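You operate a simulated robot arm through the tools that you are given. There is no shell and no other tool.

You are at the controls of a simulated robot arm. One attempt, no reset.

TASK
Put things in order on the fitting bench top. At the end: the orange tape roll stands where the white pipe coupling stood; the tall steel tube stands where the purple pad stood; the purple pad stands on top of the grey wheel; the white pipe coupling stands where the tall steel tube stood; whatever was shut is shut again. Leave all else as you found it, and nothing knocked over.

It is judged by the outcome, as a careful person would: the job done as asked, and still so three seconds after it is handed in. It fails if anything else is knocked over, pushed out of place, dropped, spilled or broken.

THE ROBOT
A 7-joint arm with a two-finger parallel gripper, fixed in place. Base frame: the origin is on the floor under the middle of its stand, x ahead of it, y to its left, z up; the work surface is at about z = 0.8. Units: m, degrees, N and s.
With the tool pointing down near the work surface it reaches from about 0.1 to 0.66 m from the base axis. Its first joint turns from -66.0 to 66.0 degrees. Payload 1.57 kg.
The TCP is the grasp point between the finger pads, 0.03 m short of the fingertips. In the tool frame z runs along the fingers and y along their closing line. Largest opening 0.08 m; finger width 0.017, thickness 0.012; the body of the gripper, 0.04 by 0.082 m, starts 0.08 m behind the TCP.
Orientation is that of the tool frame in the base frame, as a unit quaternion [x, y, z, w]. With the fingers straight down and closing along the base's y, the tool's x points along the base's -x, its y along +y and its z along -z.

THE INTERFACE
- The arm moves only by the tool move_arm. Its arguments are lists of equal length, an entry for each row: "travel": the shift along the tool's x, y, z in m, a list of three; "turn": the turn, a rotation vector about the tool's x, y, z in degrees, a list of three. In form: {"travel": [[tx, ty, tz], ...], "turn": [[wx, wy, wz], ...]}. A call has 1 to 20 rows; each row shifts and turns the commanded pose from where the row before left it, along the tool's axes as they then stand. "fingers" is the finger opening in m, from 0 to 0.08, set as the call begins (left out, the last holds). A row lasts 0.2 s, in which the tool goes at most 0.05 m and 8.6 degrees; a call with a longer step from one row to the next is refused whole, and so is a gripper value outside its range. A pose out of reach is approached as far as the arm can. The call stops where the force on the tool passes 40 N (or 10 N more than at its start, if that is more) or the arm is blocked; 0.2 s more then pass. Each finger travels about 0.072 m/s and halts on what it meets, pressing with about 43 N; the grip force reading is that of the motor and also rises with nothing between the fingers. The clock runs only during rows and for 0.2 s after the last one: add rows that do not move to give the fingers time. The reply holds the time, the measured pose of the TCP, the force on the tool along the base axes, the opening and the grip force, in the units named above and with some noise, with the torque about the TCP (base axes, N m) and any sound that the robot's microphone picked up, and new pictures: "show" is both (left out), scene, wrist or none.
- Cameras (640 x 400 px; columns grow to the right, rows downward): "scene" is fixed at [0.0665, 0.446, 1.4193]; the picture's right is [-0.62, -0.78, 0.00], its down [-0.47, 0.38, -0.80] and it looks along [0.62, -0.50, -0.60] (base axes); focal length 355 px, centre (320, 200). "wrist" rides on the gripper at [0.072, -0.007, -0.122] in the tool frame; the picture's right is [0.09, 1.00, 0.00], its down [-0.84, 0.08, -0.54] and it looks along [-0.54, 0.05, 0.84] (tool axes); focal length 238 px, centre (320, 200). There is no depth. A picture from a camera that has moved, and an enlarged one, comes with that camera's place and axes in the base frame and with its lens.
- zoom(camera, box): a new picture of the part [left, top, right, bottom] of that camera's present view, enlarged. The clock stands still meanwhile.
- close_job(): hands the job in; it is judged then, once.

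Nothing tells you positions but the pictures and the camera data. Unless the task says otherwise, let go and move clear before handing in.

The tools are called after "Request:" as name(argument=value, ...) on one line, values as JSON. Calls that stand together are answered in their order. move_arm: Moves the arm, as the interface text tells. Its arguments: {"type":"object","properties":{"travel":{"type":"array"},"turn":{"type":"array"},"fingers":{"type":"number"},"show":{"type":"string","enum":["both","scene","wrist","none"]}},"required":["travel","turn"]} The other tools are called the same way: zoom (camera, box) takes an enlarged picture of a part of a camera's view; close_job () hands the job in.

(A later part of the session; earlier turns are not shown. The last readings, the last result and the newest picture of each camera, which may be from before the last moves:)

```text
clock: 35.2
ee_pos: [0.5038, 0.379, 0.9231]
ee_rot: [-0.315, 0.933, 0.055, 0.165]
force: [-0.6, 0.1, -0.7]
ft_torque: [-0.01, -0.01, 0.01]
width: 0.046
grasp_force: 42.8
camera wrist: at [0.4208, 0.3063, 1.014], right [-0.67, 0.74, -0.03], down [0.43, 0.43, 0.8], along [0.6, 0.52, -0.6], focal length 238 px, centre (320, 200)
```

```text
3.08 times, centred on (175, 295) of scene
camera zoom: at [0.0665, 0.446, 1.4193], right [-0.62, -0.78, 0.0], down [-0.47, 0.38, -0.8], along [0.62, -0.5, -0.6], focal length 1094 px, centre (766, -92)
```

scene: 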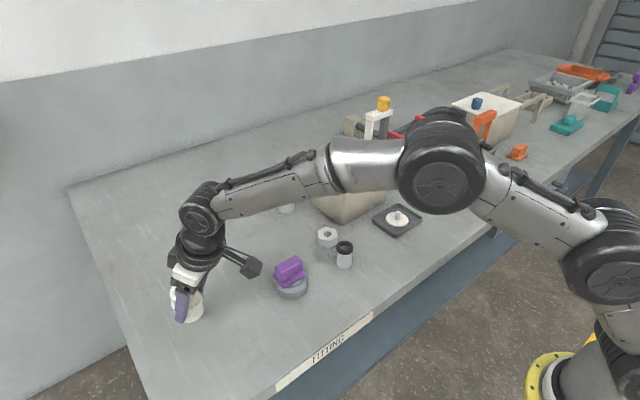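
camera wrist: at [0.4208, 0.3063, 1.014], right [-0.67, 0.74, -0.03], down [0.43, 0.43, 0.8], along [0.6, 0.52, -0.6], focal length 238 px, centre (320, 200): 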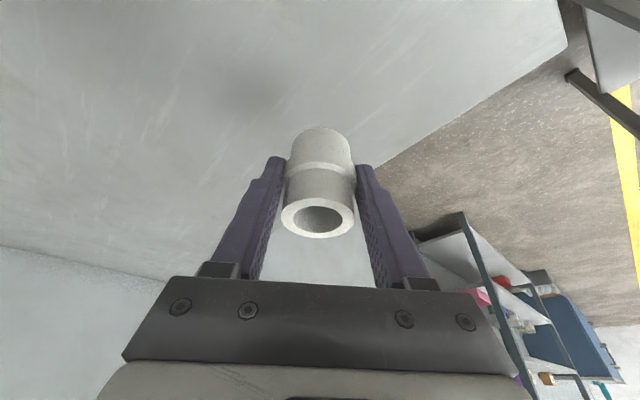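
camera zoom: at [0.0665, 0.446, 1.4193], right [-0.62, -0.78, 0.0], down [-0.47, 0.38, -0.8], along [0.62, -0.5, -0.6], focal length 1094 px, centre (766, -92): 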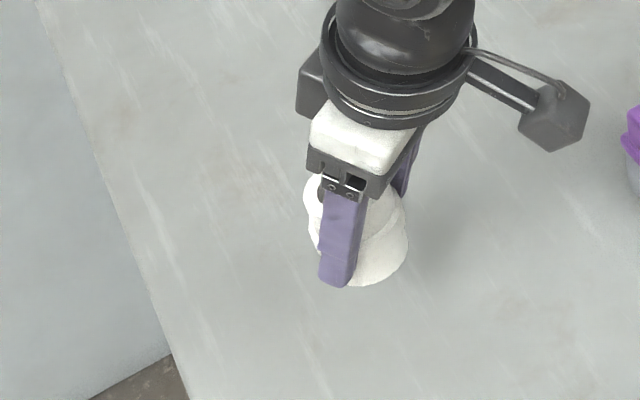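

Hold is solid. Swinging the coupling along an arc, keeping its attitude, to hover over the tube's old spot.

Request:
move_arm(travel=[[-0.00038, -0.03666, 0.00014], [-0.00038, -0.03666, 0.00014], [-0.00038, -0.03666, 0.00014], [-0.00038, -0.03666, 0.00014], [-0.00038, -0.03666, 0.00014], [-0.00038, -0.03666, 0.00014], [-0.00038, -0.03666, 0.00014], [-0.00038, -0.03666, 0.00014], [-0.00038, -0.03666, 0.00014], [-0.00038, -0.03666, 0.00014], [0, 0, 0], [0, 0, 0]], turn=[[1.1355, 0, 3.12], [1.1355, 0, 3.12], [1.1355, 0, 3.12], [1.1355, 0, 3.12], [1.1355, 0, 3.12], [1.1355, 0, 3.12], [1.1355, 0, 3.12], [1.1355, 0, 3.12], [1.1355, 0, 3.12], [1.1355, 0, 3.12], [0, 0, 0], [0, 0, 0]], fingers=0.03)

Request:
zoom(camera="scene", box=[240, 130, 380, 270])

```text
clock: 37.8
ee_pos: [0.6447, 0.044, 0.9243]
ee_rot: [-0.036, 0.984, 0.007, 0.173]
force: [-0.1, -0.3, -0.1]
ft_torque: [0.03, -0.02, 0.01]
width: 0.0461
grasp_force: 43.5
camera wrist: at [0.5359, 0.0281, 1.0154], right [-0.16, 0.99, -0.03], down [0.59, 0.12, 0.8], along [0.79, 0.11, -0.6], focal length 238 px, centre (320, 200)
```

scene: 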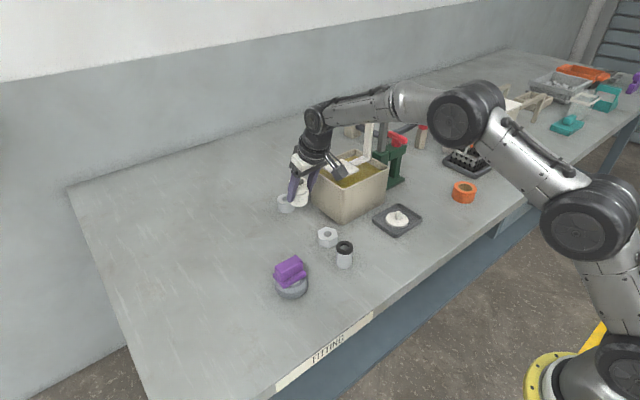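
wrist: 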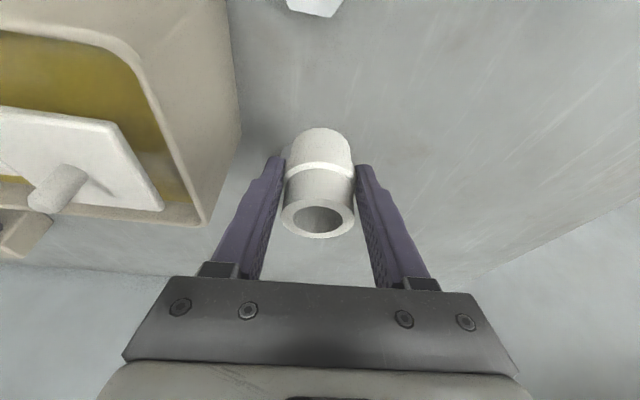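

```text
2.86 times, centred on (310, 200) of scene
camera zoom: at [0.0665, 0.446, 1.4193], right [-0.62, -0.78, 0.0], down [-0.47, 0.38, -0.8], along [0.62, -0.5, -0.6], focal length 1016 px, centre (349, 200)
```

zoom: 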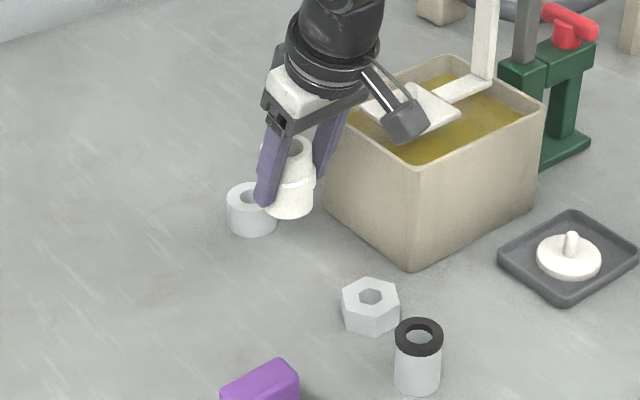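

Request:
move_arm(travel=[[0.01026, 0, 0.02819], [0.01026, 0, 0.02819], [0.00445, 0, 0.01222], [0, 0, 0]], turn=[[0, 0, 0], [0, 0, 0], [0, 0, 0], [0, 0, 0]], fingers=0.03)

Request:
zoom(camera="scene", box=[270, 185, 350, 240])

Request:
zoom(camera="wrist", box=[220, 90, 420, 270])

```text
clock: 38.8
ee_pos: [0.6456, 0.0445, 0.8486]
ee_rot: [-0.036, 0.984, 0.006, 0.173]
force: [0.4, 0.6, -1.0]
ft_torque: [0.02, -0.04, -0.01]
width: 0.0461
grasp_force: 42.7
camera wrist: at [0.5367, 0.0298, 0.939], right [-0.16, 0.99, -0.03], down [0.59, 0.12, 0.8], along [0.79, 0.11, -0.6], focal length 238 px, centre (320, 200)
```

scene: 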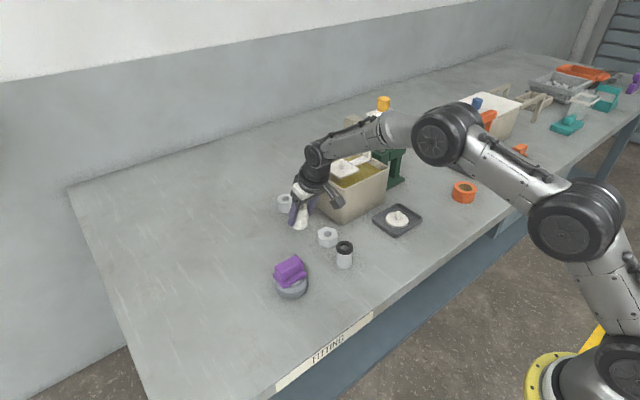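
wrist: 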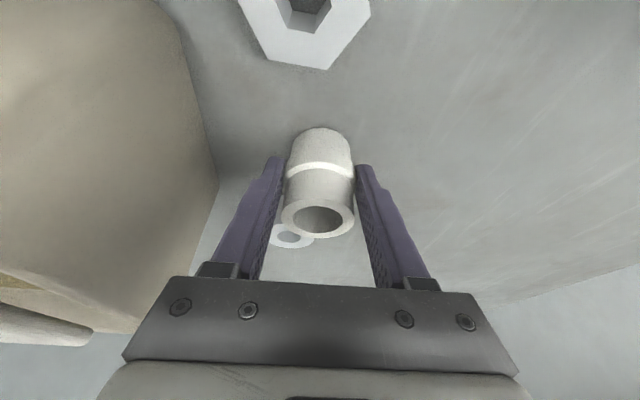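

```text
7.27 times, centred on (310, 212) of scene
camera zoom: at [0.0665, 0.446, 1.4193], right [-0.62, -0.78, 0.0], down [-0.47, 0.38, -0.8], along [0.62, -0.5, -0.6], focal length 2585 px, centre (393, 109)
```

zoom: 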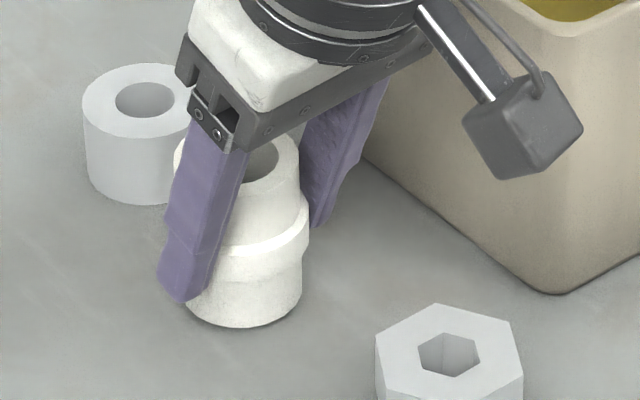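

```text
2.22 times, centred on (320, 180) of wrist
camera zoom: at [0.5367, 0.0298, 0.939], right [-0.16, 0.99, -0.03], down [0.59, 0.12, 0.8], along [0.79, 0.11, -0.6], focal length 530 px, centre (320, 244)
```

zoom: 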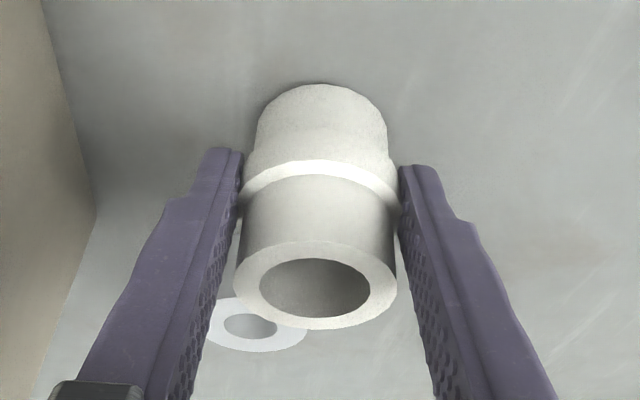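

Compared with the tube's original footprint in the same view, the coupling needs about a 3 mm nudge. I'll apply it and lower gently.

Request:
move_arm(travel=[[0.0031, -0.0028, 0.00207], [0, 0, 0]], turn=[[0, 0, 0], [0, 0, 0]], fingers=0.03, show="none")

Request:
move_arm(travel=[[0.0007, 0, 0.0019], [0, 0, 0]], turn=[[0, 0, 0], [0, 0, 0]], fingers=0.03, show="none")

Request:
zoom(camera="scene", box=[270, 185, 350, 240])

```text
clock: 39.4
ee_pos: [0.6431, 0.0427, 0.8486]
ee_rot: [-0.036, 0.984, 0.007, 0.173]
force: [-0.3, 0.0, -1.0]
ft_torque: [0.03, -0.01, -0.03]
width: 0.0461
grasp_force: 43.0
```

```text
clock: 40.0
ee_pos: [0.6426, 0.0433, 0.8452]
ee_rot: [-0.035, 0.984, 0.006, 0.175]
force: [-1.1, -0.1, 1.7]
ft_torque: [-0.04, 0.06, 0.01]
width: 0.0459
grasp_force: 42.8
```

```text
7.27 times, centred on (310, 212) of scene
camera zoom: at [0.0665, 0.446, 1.4193], right [-0.62, -0.78, 0.0], down [-0.47, 0.38, -0.8], along [0.62, -0.5, -0.6], focal length 2585 px, centre (393, 109)
```

zoom: 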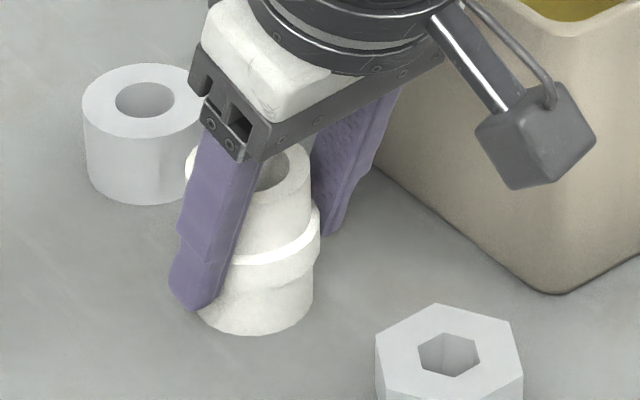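

Request:
move_arm(travel=[[0.0003, 0, 0.0009], [0, 0, 0]], turn=[[0, 0, 0], [0, 0, 0]], fingers=0.03, show="none")

```text
clock: 40.6
ee_pos: [0.6429, 0.043, 0.846]
ee_rot: [-0.036, 0.984, 0.007, 0.174]
force: [-1.8, 0.1, 2.1]
ft_torque: [-0.09, 0.02, -0.03]
width: 0.0459
grasp_force: 43.0
```

Request:
move_arm(travel=[[0.0003, 0, 0.0009], [0, 0, 0]], turn=[[0, 0, 0], [0, 0, 0]], fingers=0.03, show="scene")

Request:
zoom(camera="scene", box=[270, 185, 350, 240])

```text
clock: 41.2
ee_pos: [0.6433, 0.0415, 0.8454]
ee_rot: [-0.035, 0.984, 0.006, 0.175]
force: [-1.9, -1.0, 8.6]
ft_torque: [-0.11, 0.08, 0.01]
width: 0.0459
grasp_force: 43.0
```

scene: 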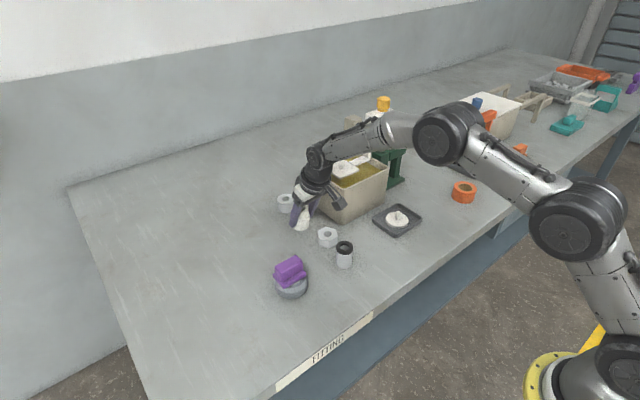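

```text
7.27 times, centred on (310, 212) of scene
camera zoom: at [0.0663, 0.446, 1.4193], right [-0.62, -0.78, 0.0], down [-0.47, 0.38, -0.8], along [0.62, -0.5, -0.6], focal length 2585 px, centre (393, 109)
```

zoom: 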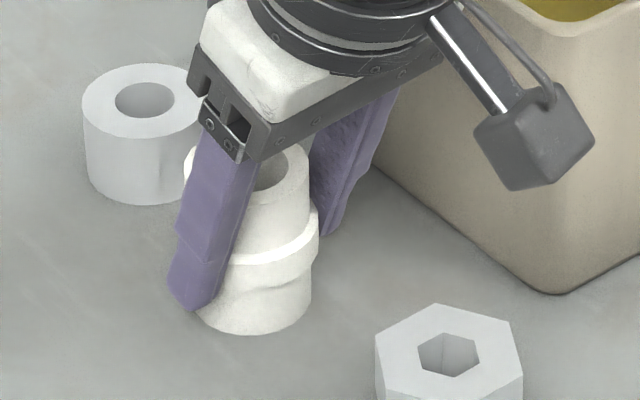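

Seated (about 8 N). Releasing the coupling.

Request:
move_arm(travel=[[0, 0, 0], [0, 0, 0], [0, 0, 0]], turn=[[0, 0, 0], [0, 0, 0], [0, 0, 0]], fingers=0.075)

Request:
zoom(camera="scene", box=[270, 185, 350, 240])

Request:
zoom(camera="wrist", box=[220, 90, 420, 270])

```text
clock: 42.0
ee_pos: [0.6414, 0.0416, 0.8445]
ee_rot: [-0.035, 0.984, 0.007, 0.174]
force: [0.3, 0.1, 0.0]
ft_torque: [-0.01, -0.05, 0.01]
width: 0.0752
grasp_force: 0.1
camera wrist: at [0.5334, 0.0273, 0.9339], right [-0.16, 0.99, -0.03], down [0.59, 0.12, 0.8], along [0.79, 0.11, -0.6], focal length 238 px, centre (320, 200)
```

scene: 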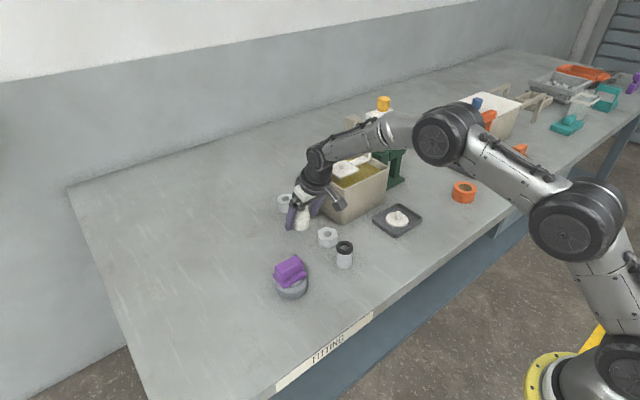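
wrist: 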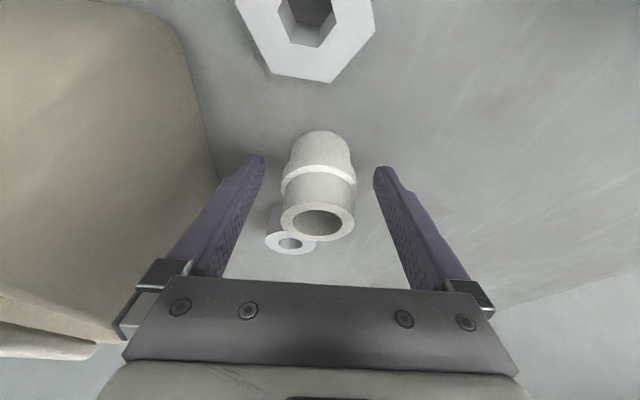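

```text
7.27 times, centred on (310, 212) of scene
camera zoom: at [0.0665, 0.446, 1.4193], right [-0.62, -0.78, 0.0], down [-0.47, 0.38, -0.8], along [0.62, -0.5, -0.6], focal length 2585 px, centre (393, 109)
```

zoom: 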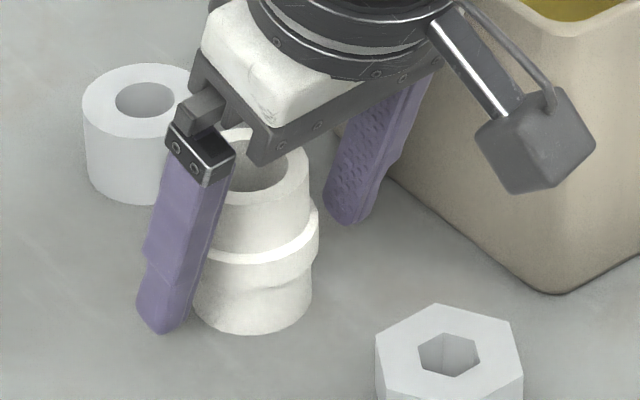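

```text
2.22 times, centred on (320, 180) of wrist
camera zoom: at [0.5334, 0.0273, 0.9339], right [-0.16, 0.99, -0.03], down [0.59, 0.12, 0.8], along [0.79, 0.11, -0.6], focal length 530 px, centre (320, 244)
```

zoom: 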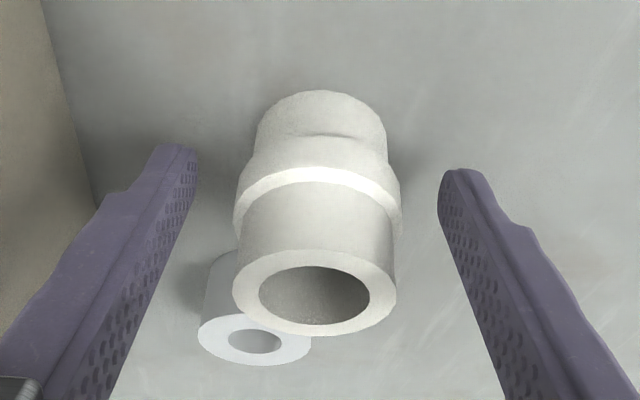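

The coupling stands where the tube was. I'll rise and retract to a safe radius before swinging to the tape side.

Request:
move_arm(travel=[[-0.0068, 0, -0.0188], [-0.012, 0, -0.0329], [-0.0137, 0, -0.0376], [-0.012, 0, -0.0329], [0.0333, 0, -0.0254], [0.0333, 0, -0.0254], [0.0333, 0, -0.0254], [0.0333, 0, -0.0254], [0.0333, 0, -0.0254], [0.0333, 0, -0.0254], [0, 0, 0]], turn=[[0, 0, 0], [0, 0, 0], [0, 0, 0], [0, 0, 0], [0, 0, 0], [0, 0, 0], [0, 0, 0], [0, 0, 0], [0, 0, 0], [0, 0, 0], [0, 0, 0]], fingers=0.08)

Request:
zoom(camera="scene", box=[250, 170, 430, 310])

Request:
zoom(camera="scene", box=[360, 80, 560, 240])

```text
clock: 44.4
ee_pos: [0.402, 0.0253, 1.0505]
ee_rot: [-0.035, 0.984, 0.006, 0.173]
force: [0.1, -0.2, 1.1]
ft_torque: [-0.01, 0.0, -0.01]
width: 0.08
grasp_force: 0.0
camera wrist: at [0.2931, 0.0092, 1.1399], right [-0.16, 0.99, -0.03], down [0.59, 0.12, 0.8], along [0.79, 0.11, -0.61], focal length 238 px, centre (320, 200)
```

scene: 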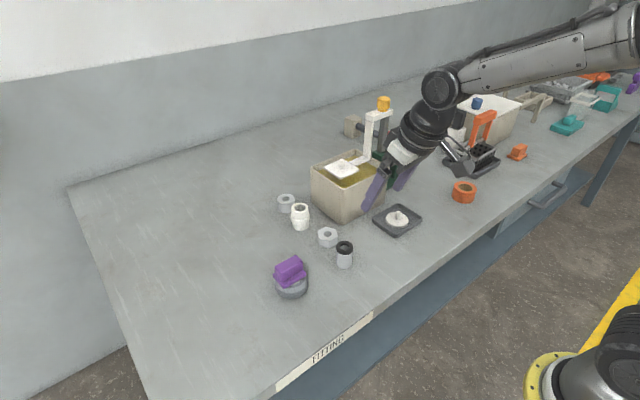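
wrist: 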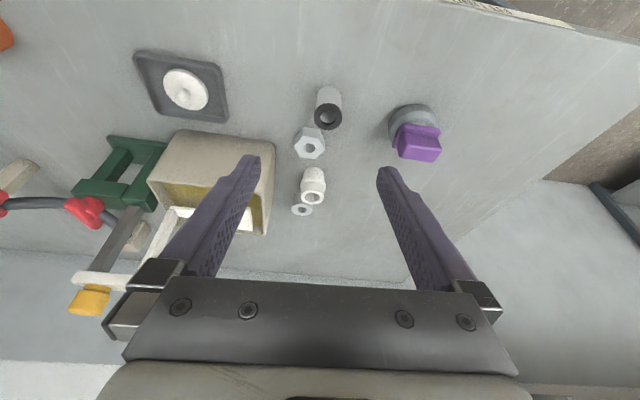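

```text
2.86 times, centred on (340, 240) of scene
camera zoom: at [0.0665, 0.446, 1.4193], right [-0.62, -0.78, 0.0], down [-0.47, 0.38, -0.8], along [0.62, -0.5, -0.6], focal length 1016 px, centre (263, 86)
```

zoom: 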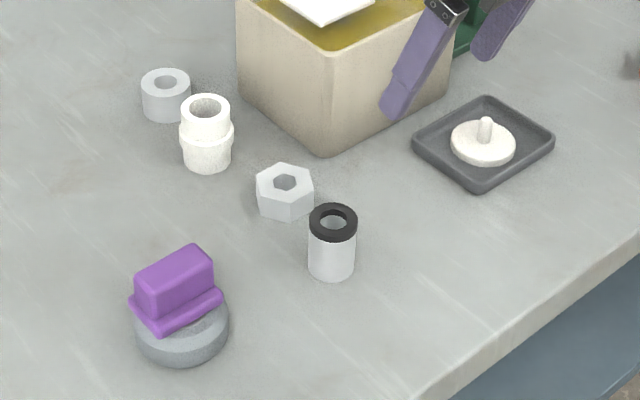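

```text
2.50 times, centred on (460, 160) of scene
camera zoom: at [0.0665, 0.446, 1.4193], right [-0.62, -0.78, 0.0], down [-0.47, 0.38, -0.8], along [0.62, -0.5, -0.6], focal length 889 px, centre (-30, 300)
```

zoom: 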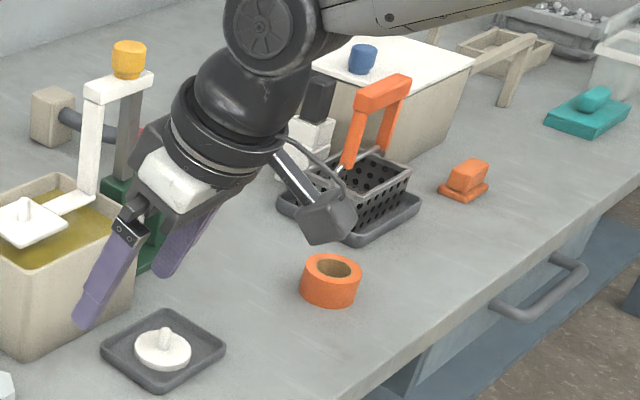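

All three moved items stand well. Now I'll swing around at this retracted radius to face the orange tape.

Request:
move_arm(travel=[[0.00148, -0.0356, -0.00054], [0.00148, -0.0356, -0.00054], [0.00148, -0.0356, -0.00054], [0.00148, -0.0356, -0.00054], [0.00148, -0.0356, -0.00054], [0.00148, -0.0356, -0.00054], [0.00148, -0.0356, -0.00054], [0.00148, -0.0356, -0.00054], [0.00148, -0.0356, -0.00054], [0, 0, 0]], turn=[[1.73, 0, 4.755], [1.73, 0, 4.755], [1.73, 0, 4.755], [1.73, 0, 4.755], [1.73, 0, 4.755], [1.73, 0, 4.755], [1.73, 0, 4.755], [1.73, 0, 4.755], [1.73, 0, 4.755], [0, 0, 0]], fingers=0.08)

Request:
zoom(camera="wrist", box=[220, 40, 420, 220])

```text
clock: 46.6
ee_pos: [0.3037, -0.2728, 1.0461]
ee_rot: [0.349, 0.921, -0.062, 0.163]
force: [0.0, 0.5, -0.1]
ft_torque: [0.0, 0.0, -0.02]
width: 0.0799
grasp_force: 0.0
camera wrist: at [0.2169, -0.207, 1.136], right [0.59, 0.8, -0.03], down [0.5, -0.34, 0.8], along [0.63, -0.49, -0.6], focal length 238 px, centre (320, 200)
```

scene: 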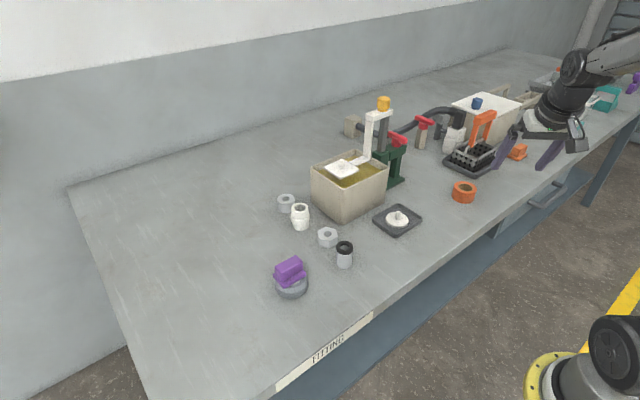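
wrist: 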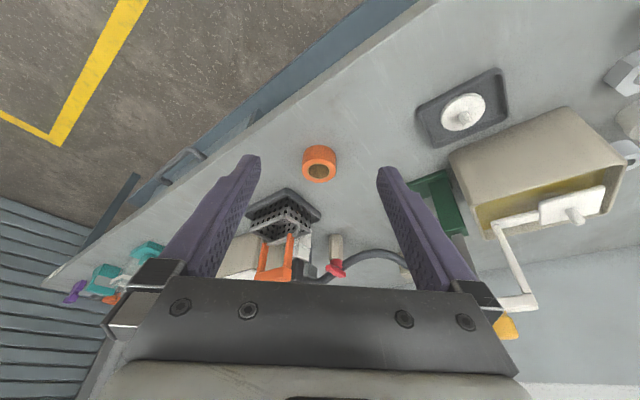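

```text
2.22 times, centred on (320, 130) of wrist
camera zoom: at [0.2169, -0.207, 1.136], right [0.59, 0.8, -0.03], down [0.5, -0.34, 0.8], along [0.63, -0.49, -0.6], focal length 530 px, centre (320, 356)
```

zoom: 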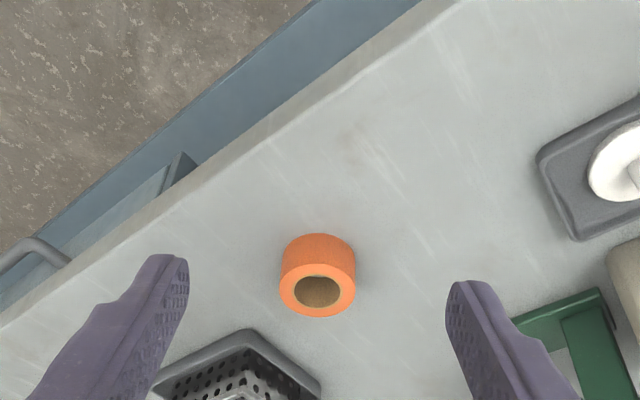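

Request:
zoom(camera="scene", box=[440, 170, 490, 210])

Request:
zoom(camera="wrist", box=[280, 130, 360, 200])

```text
10.00 times, centred on (465, 190) of scene
camera zoom: at [0.0665, 0.446, 1.4193], right [-0.62, -0.78, 0.0], down [-0.47, 0.38, -0.8], along [0.62, -0.5, -0.6], focal length 3554 px, centre (-1130, 300)
```

zoom: 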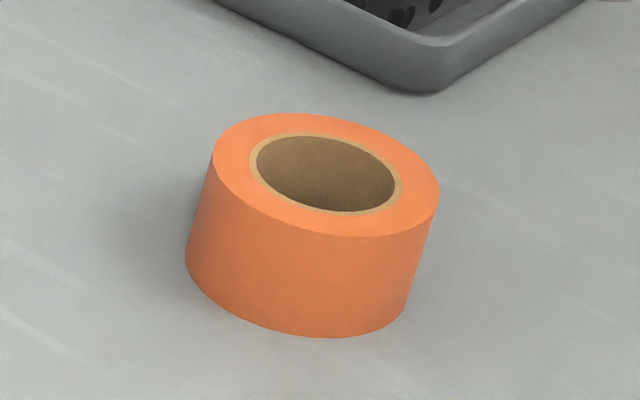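

```text
5.71 times, centred on (320, 165) of wrist
camera zoom: at [0.2169, -0.207, 1.136], right [0.59, 0.8, -0.03], down [0.5, -0.34, 0.8], along [0.63, -0.49, -0.6], focal length 1362 px, centre (320, 400)
```

zoom: 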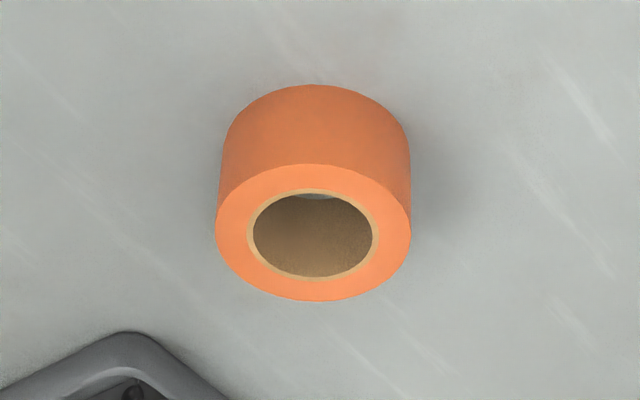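

The tape is about 62 mm across and 36 mm tall, roughly 202 mm ahead. I'll move to hover over it at the same 20° tilt, which I need for placing it at the far spot.

Request:
move_arm(travel=[[-0.022, 0.00127, 0.0343], [-0.022, 0.00127, 0.0343], [-0.022, 0.00127, 0.0343], [-0.022, 0.00127, 0.0343], [-0.022, 0.00127, 0.0343], [-0.022, 0.00127, 0.0343], [0, 0, 0], [0, 0, 0]], turn=[[0, 0, 0], [0, 0, 0], [0, 0, 0], [0, 0, 0], [0, 0, 0], [0, 0, 0], [0, 0, 0], [0, 0, 0]], fingers=0.08)

Request:
zoom(camera="wrist", box=[220, 60, 420, 240])

Request:
zoom(camera="scene", box=[410, 130, 530, 230])

```text
clock: 48.4
ee_pos: [0.4546, -0.3944, 0.9008]
ee_rot: [0.348, 0.921, -0.062, 0.163]
force: [-0.2, -0.4, 0.3]
ft_torque: [0.03, 0.02, -0.05]
width: 0.0799
grasp_force: 0.1
camera wrist: at [0.3677, -0.3282, 0.9904], right [0.59, 0.8, -0.03], down [0.5, -0.34, 0.8], along [0.63, -0.49, -0.6], focal length 238 px, centre (320, 200)
```

scene: 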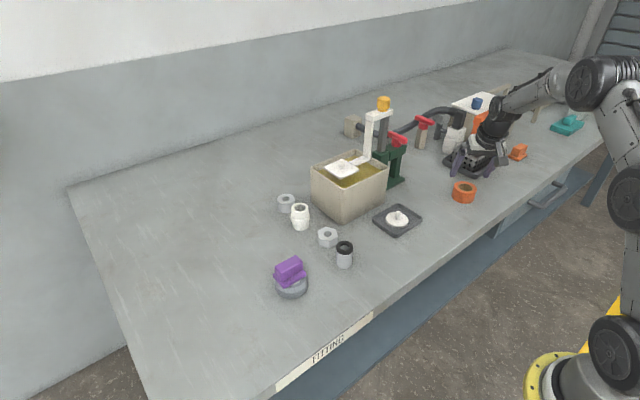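
wrist: 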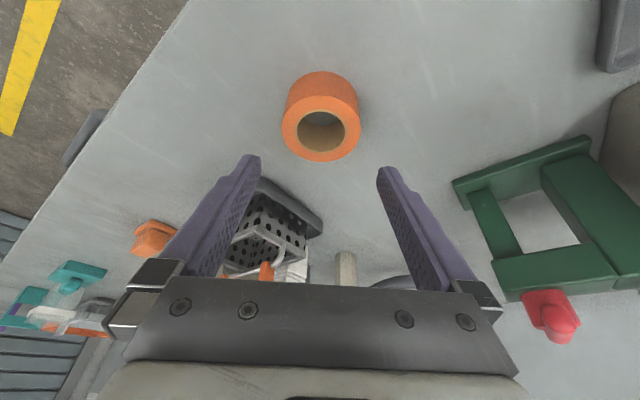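

```text
2.22 times, centred on (320, 150) of wrist
camera zoom: at [0.3677, -0.3282, 0.9904], right [0.59, 0.8, -0.03], down [0.5, -0.34, 0.8], along [0.63, -0.49, -0.6], focal length 530 px, centre (320, 311)
```

zoom: 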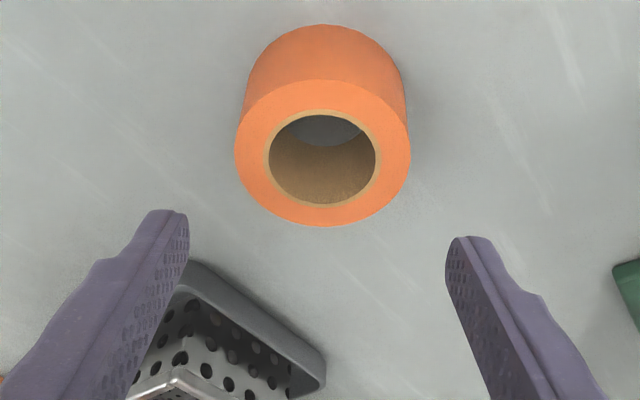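

```text
4.00 times, centred on (470, 180) of scene
camera zoom: at [0.0665, 0.446, 1.4193], right [-0.62, -0.78, 0.0], down [-0.47, 0.38, -0.8], along [0.62, -0.5, -0.6], focal length 1422 px, centre (-280, 280)
```

zoom: 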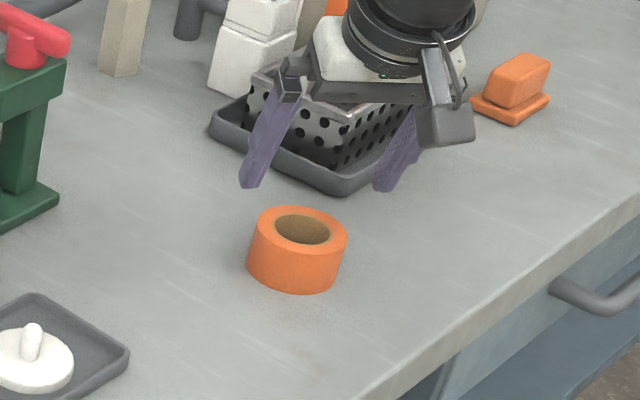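

Well aligned with about 9 mm clearance on each side. Descending around the tape to z≈0.838.

Request:
move_arm(travel=[[0.0088, -0.0005, 0.0189], [0.0088, -0.0005, 0.0189], [0.0088, -0.0005, 0.0189], [0, 0, 0], [0, 0, 0]], turn=[[0, 0, 0], [0, 0, 0], [0, 0, 0], [0, 0, 0], [0, 0, 0]], fingers=0.08)

Request:
zoom(camera="wrist", box=[220, 80, 420, 260])

Request:
zoom(camera="scene", box=[420, 150, 520, 220])

```text
clock: 49.6
ee_pos: [0.449, -0.3915, 0.8401]
ee_rot: [0.348, 0.921, -0.062, 0.163]
force: [-0.9, -0.1, 0.2]
ft_torque: [-0.02, 0.02, 0.01]
width: 0.0803
grasp_force: 0.0
camera wrist: at [0.3627, -0.3251, 0.9286], right [0.59, 0.8, -0.03], down [0.5, -0.34, 0.8], along [0.63, -0.49, -0.6], focal length 238 px, centre (320, 200)
```

scene: 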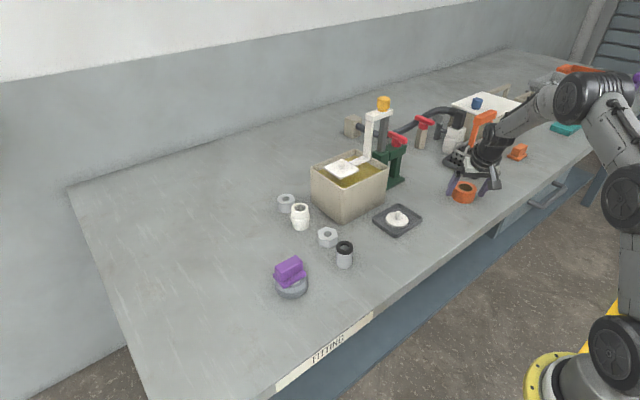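
wrist: 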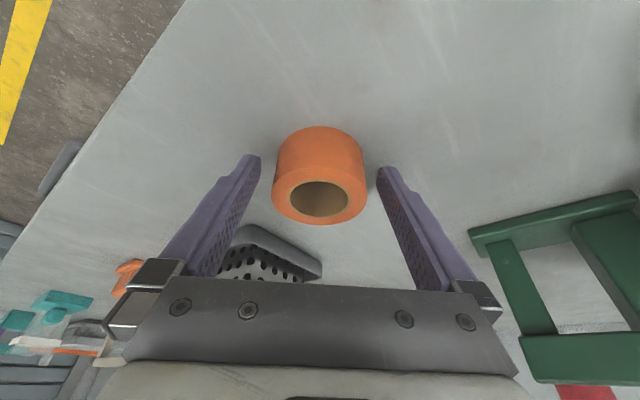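

```text
2.22 times, centred on (320, 170) of wrist
camera zoom: at [0.3627, -0.3251, 0.9286], right [0.59, 0.8, -0.03], down [0.5, -0.34, 0.8], along [0.63, -0.49, -0.6], focal length 530 px, centre (320, 267)
```

zoom: 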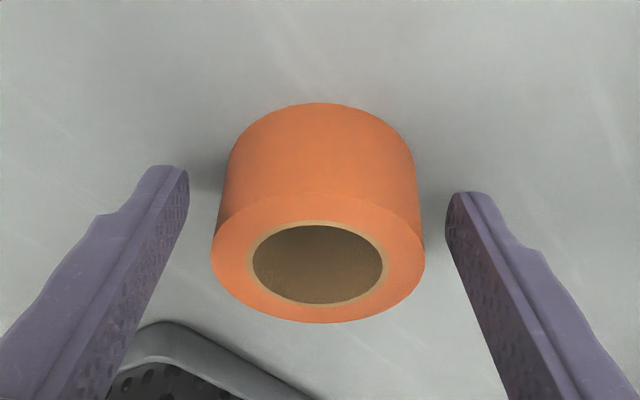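

```text
5.71 times, centred on (470, 185) of scene
camera zoom: at [0.0665, 0.446, 1.4193], right [-0.62, -0.78, 0.0], down [-0.47, 0.38, -0.8], along [0.62, -0.5, -0.6], focal length 2031 px, centre (-537, 286)
```

zoom: 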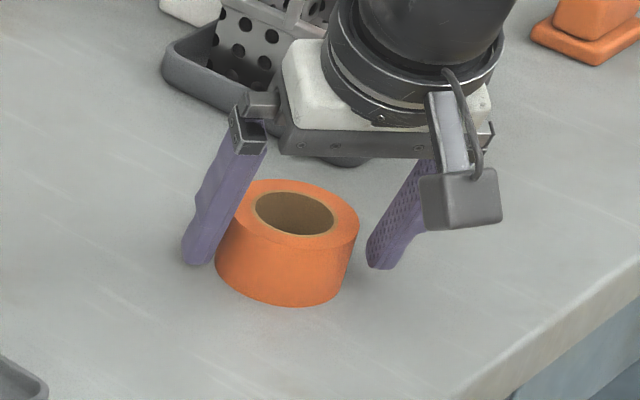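

Request:
move_arm(travel=[[0, 0, 0], [0, 0, 0], [0, 0, 0], [0, 0, 0]], turn=[[0, 0, 0], [0, 0, 0], [0, 0, 0], [0, 0, 0]], fingers=0.045, show="wrist")

Request:
zoom(camera="wrist", box=[220, 80, 420, 260])

Request:
zoom(camera="scene", box=[420, 150, 520, 220])

```text
clock: 50.6
ee_pos: [0.4488, -0.3917, 0.8398]
ee_rot: [0.348, 0.921, -0.062, 0.163]
force: [0.5, 0.3, 0.1]
ft_torque: [0.01, 0.01, 0.01]
width: 0.0599
grasp_force: 43.0
camera wrist: at [0.3627, -0.3251, 0.9288], right [0.59, 0.8, -0.03], down [0.5, -0.34, 0.8], along [0.63, -0.49, -0.6], focal length 238 px, centre (320, 200)
```

wrist: 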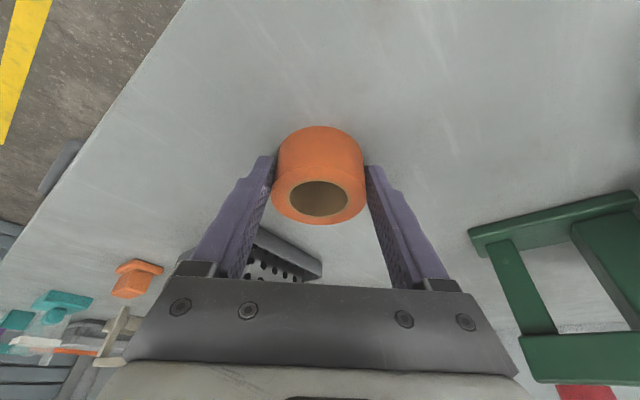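

```text
2.22 times, centred on (320, 170) of wrist
camera zoom: at [0.3627, -0.3251, 0.9288], right [0.59, 0.8, -0.03], down [0.5, -0.34, 0.8], along [0.63, -0.49, -0.6], focal length 530 px, centre (320, 267)
```

zoom: 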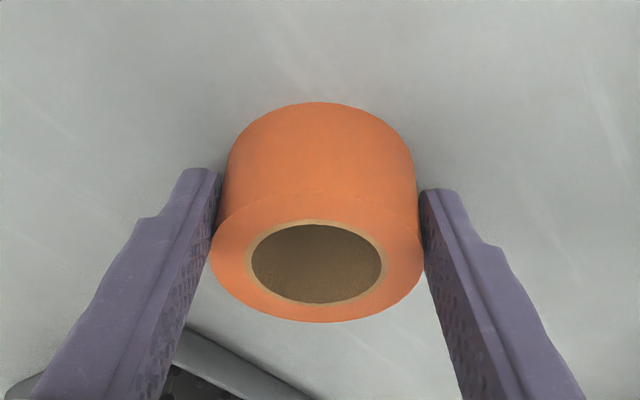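

```text
5.71 times, centred on (470, 185) of scene
camera zoom: at [0.0665, 0.446, 1.4193], right [-0.62, -0.78, 0.0], down [-0.47, 0.38, -0.8], along [0.62, -0.5, -0.6], focal length 2031 px, centre (-537, 286)
```

zoom: 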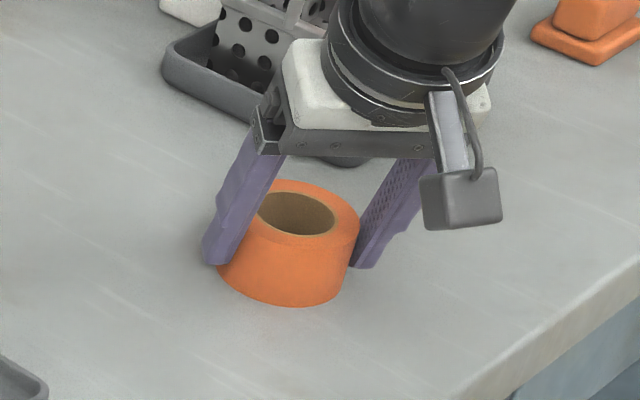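

The tape is held at 60 mm. I'll lift and retract, watching the grip.

Request:
move_arm(travel=[[-0.0034, 0, -0.0094], [0, 0, 0], [-0.0103, 0, -0.0282], [-0.0137, 0, -0.0376], [-0.0137, 0, -0.0376], [0.0302, 0, -0.028], [0.0302, 0, -0.028], [0.0302, 0, -0.028], [0.0302, 0, -0.028], [0.0302, 0, -0.028], [0, 0, 0]], turn=[[0, 0, 0], [0, 0, 0], [0, 0, 0], [0, 0, 0], [0, 0, 0], [0, 0, 0], [0, 0, 0], [0, 0, 0], [0, 0, 0], [0, 0, 0], [0, 0, 0]], fingers=0.045)

```text
clock: 53.0
ee_pos: [0.3069, -0.2656, 1.0405]
ee_rot: [0.348, 0.921, -0.062, 0.163]
force: [0.2, 0.1, -1.2]
ft_torque: [0.02, 0.03, 0.03]
width: 0.0598
grasp_force: 42.6
camera wrist: at [0.2195, -0.1995, 1.1305], right [0.59, 0.8, -0.03], down [0.5, -0.34, 0.8], along [0.63, -0.49, -0.6], focal length 238 px, centre (320, 200)
```

scene: 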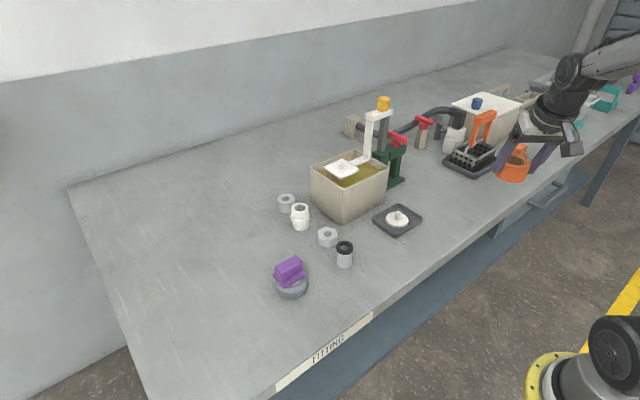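
wrist: 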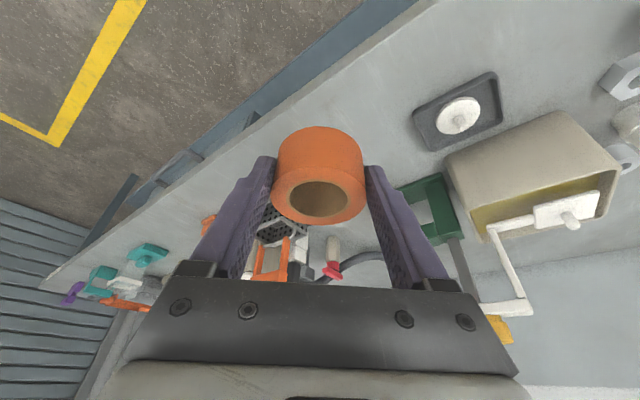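

Grip is steady. Swinging at the retracted radius over to the far-left side.

Request:
move_arm(travel=[[0.0016, 0.03713, -0.00058], [0.0016, 0.03713, -0.00058], [0.0016, 0.03713, -0.00058], [0.0016, 0.03713, -0.00058], [0.0016, 0.03713, -0.00058], [0.0016, 0.03713, -0.00058], [0.0016, 0.03713, -0.00058], [0.0016, 0.03713, -0.00058], [0.0016, 0.03713, -0.00058], [0.0016, 0.03713, -0.00058], [0.0016, 0.03713, -0.00058], [0.0016, 0.03713, -0.00058], [0.0016, 0.03713, -0.00058], [0.0016, 0.03713, -0.00058], [0.0016, 0.03713, -0.00058], [0, 0, 0]], turn=[[-1.7944, 0, -4.93], [-1.7944, 0, -4.93], [-1.7944, 0, -4.93], [-1.7944, 0, -4.93], [-1.7944, 0, -4.93], [-1.7944, 0, -4.93], [-1.7944, 0, -4.93], [-1.7944, 0, -4.93], [-1.7944, 0, -4.93], [-1.7944, 0, -4.93], [-1.7944, 0, -4.93], [-1.7944, 0, -4.93], [-1.7944, 0, -4.93], [-1.7944, 0, -4.93], [-1.7944, 0, -4.93], [0, 0, 0]], fingers=0.045)

```text
clock: 56.4
ee_pos: [0.3247, 0.2497, 1.0389]
ee_rot: [-0.314, 0.933, 0.054, 0.165]
force: [0.9, -0.3, -1.6]
ft_torque: [-0.05, -0.01, -0.01]
width: 0.0601
grasp_force: 43.2
camera wrist: at [0.2414, 0.1779, 1.1284], right [-0.67, 0.74, -0.03], down [0.43, 0.43, 0.79], along [0.6, 0.52, -0.61], focal length 238 px, centre (320, 200)
```

scene: 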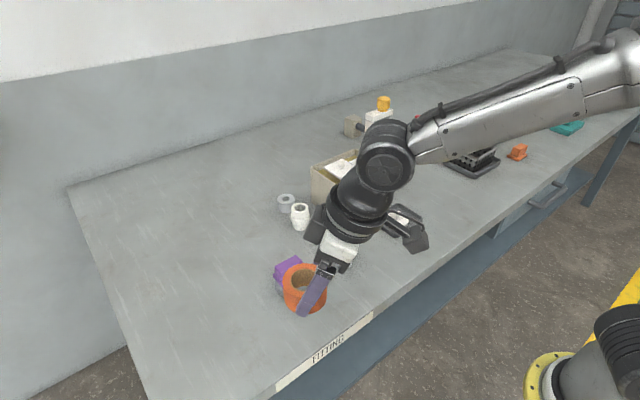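
wrist: 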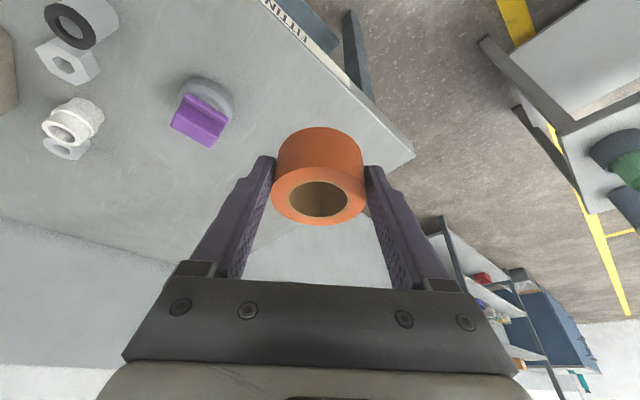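

Request:
move_arm(travel=[[-0.02585, -0.0009, 0.03058], [-0.02585, -0.0009, 0.03058], [-0.02585, -0.0009, 0.03058], [-0.02585, -0.0009, 0.03058], [-0.02585, -0.0009, 0.03058], [-0.02585, -0.0009, 0.03058], [-0.02585, -0.0009, 0.03058], [-0.02585, -0.0009, 0.03058], [0, 0, 0], [0, 0, 0]], turn=[[0, 0, 0], [0, 0, 0], [0, 0, 0], [0, 0, 0], [0, 0, 0], [0, 0, 0], [0, 0, 0], [0, 0, 0], [0, 0, 0], [0, 0, 0]], fingers=0.045)

Request:
zoom(camera="scene", box=[120, 260, 240, 360])

```text
clock: 58.6
ee_pos: [0.5551, 0.4114, 0.8784]
ee_rot: [-0.315, 0.933, 0.054, 0.165]
force: [-0.4, 0.6, 0.3]
ft_torque: [0.0, 0.01, 0.01]
width: 0.0596
grasp_force: 43.0
camera wrist: at [0.4711, 0.3393, 0.9694], right [-0.67, 0.74, -0.03], down [0.43, 0.43, 0.79], along [0.6, 0.52, -0.61], focal length 238 px, centre (320, 200)
```

scene: 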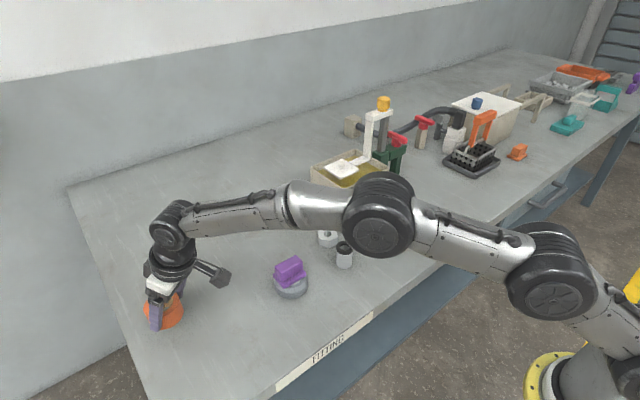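
wrist: 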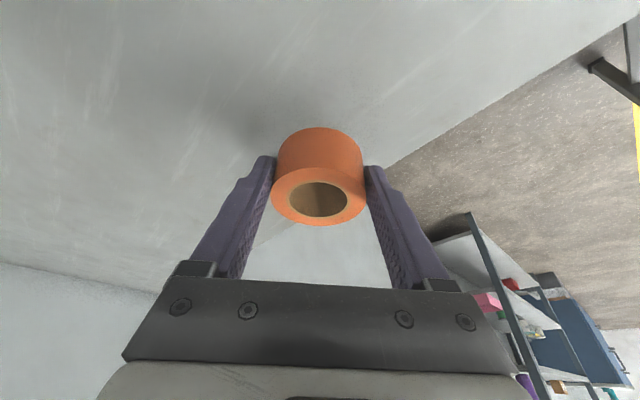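

```text
4.00 times, centred on (180, 310) of scene
camera zoom: at [0.0665, 0.446, 1.4193], right [-0.62, -0.78, 0.0], down [-0.47, 0.38, -0.8], along [0.62, -0.5, -0.6], focal length 1422 px, centre (880, -240)
```

zoom: 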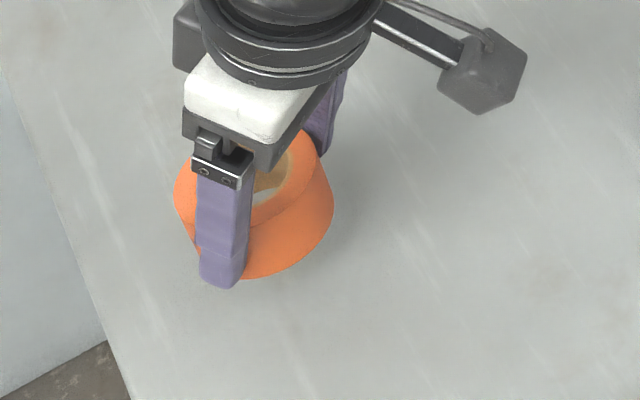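

Request:
move_arm(travel=[[0.00513, 0, 0.0141], [0.00513, 0, 0.0141], [0, 0, 0], [0, 0, 0]], turn=[[0, 0, 0], [0, 0, 0], [0, 0, 0], [0, 0, 0]], fingers=0.045, show="none")

Request:
move_arm(travel=[[0, 0, 0]], turn=[[0, 0, 0]], fingers=0.045, show="none")

Request:
move_arm(travel=[[0, 0, 0]], turn=[[0, 0, 0]], fingers=0.045, show="none")

Request:
zoom(camera="scene", box=[120, 260, 320, 400])

Request:
zoom(camera="scene", box=[130, 270, 210, 360])

```text
clock: 59.6
ee_pos: [0.5523, 0.4139, 0.8505]
ee_rot: [-0.315, 0.933, 0.054, 0.165]
force: [0.7, -0.1, -0.5]
ft_torque: [0.0, 0.02, 0.05]
width: 0.0597
grasp_force: 42.7
```

```text
clock: 60.0
ee_pos: [0.5526, 0.4114, 0.8486]
ee_rot: [-0.315, 0.933, 0.055, 0.165]
force: [0.2, 0.0, -0.6]
ft_torque: [-0.01, 0.01, 0.0]
width: 0.0597
grasp_force: 42.9
```

```text
clock: 60.4
ee_pos: [0.5523, 0.412, 0.849]
ee_rot: [-0.314, 0.934, 0.054, 0.165]
force: [-0.2, -0.4, 0.6]
ft_torque: [-0.01, 0.03, 0.04]
width: 0.06
grasp_force: 43.5
```

```text
2.86 times, centred on (220, 330) of scene
camera zoom: at [0.0665, 0.446, 1.4193], right [-0.62, -0.78, 0.0], down [-0.47, 0.38, -0.8], along [0.62, -0.5, -0.6], focal length 1016 px, centre (606, -171)
```

zoom: 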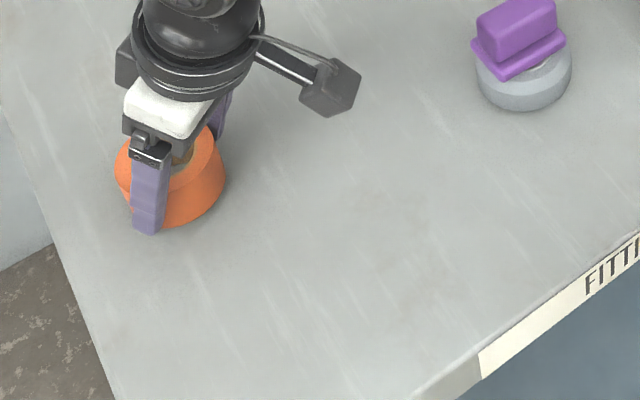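

```text
4.44 times, centred on (170, 315) of scene
camera zoom: at [0.0665, 0.446, 1.4193], right [-0.62, -0.78, 0.0], down [-0.47, 0.38, -0.8], along [0.62, -0.5, -0.6], focal length 1580 px, centre (987, -311)
```

zoom: 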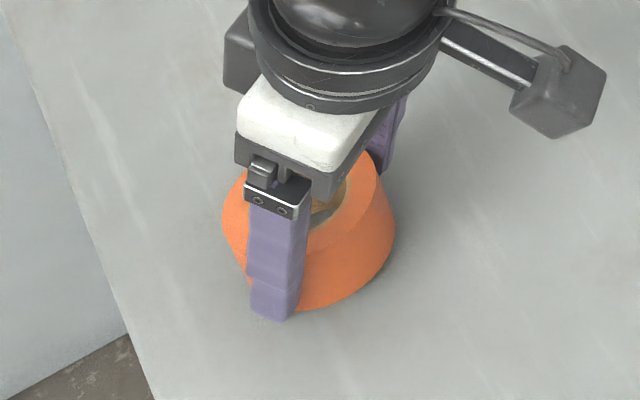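

The tape is within about 3 mm of the coupling's old centre. I'll correct by 3 mm inward and lower gently.

Request:
move_arm(travel=[[0.0052, 0, 0.00555], [0, 0, 0]], turn=[[0, 0, 0], [0, 0, 0]], fingers=0.045, show="none")

Request:
move_arm(travel=[[0.0005, 0, 0.0014], [0, 0, 0]], turn=[[0, 0, 0], [0, 0, 0]], fingers=0.045, show="none")

Request:
zoom(camera="scene", box=[130, 270, 210, 360])

```text
clock: 61.0
ee_pos: [0.5502, 0.4102, 0.8422]
ee_rot: [-0.314, 0.933, 0.054, 0.164]
force: [-0.5, -0.5, -0.8]
ft_torque: [-0.01, 0.0, -0.01]
width: 0.0598
grasp_force: 43.1
```

```text
clock: 61.6
ee_pos: [0.5492, 0.4103, 0.8408]
ee_rot: [-0.315, 0.933, 0.054, 0.165]
force: [0.0, -0.4, -1.1]
ft_torque: [0.0, 0.01, 0.01]
width: 0.06
grasp_force: 43.3
```

```text
4.44 times, centred on (170, 315) of scene
camera zoom: at [0.0665, 0.446, 1.4193], right [-0.62, -0.78, 0.0], down [-0.47, 0.38, -0.8], along [0.62, -0.5, -0.6], focal length 1580 px, centre (987, -311)
```

zoom: 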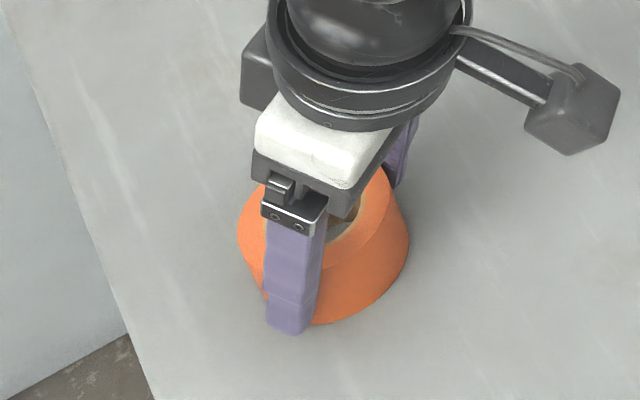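

Request:
move_arm(travel=[[0.0003, 0, 0.0009], [0, 0, 0]], turn=[[0, 0, 0], [0, 0, 0]], fingers=0.045, show="none")

Request:
move_arm(travel=[[0.0003, 0, 0.0009], [0, 0, 0]], turn=[[0, 0, 0], [0, 0, 0]], fingers=0.045, show="none")

```text
clock: 62.2
ee_pos: [0.5496, 0.4106, 0.8398]
ee_rot: [-0.315, 0.933, 0.054, 0.165]
force: [0.4, -0.5, 0.5]
ft_torque: [0.01, 0.01, -0.01]
width: 0.0601
grasp_force: 42.9
```

```text
clock: 62.8
ee_pos: [0.5492, 0.4104, 0.8379]
ee_rot: [-0.315, 0.933, 0.054, 0.165]
force: [-0.1, 0.0, -0.6]
ft_torque: [0.0, -0.01, 0.01]
width: 0.0601
grasp_force: 43.3
```

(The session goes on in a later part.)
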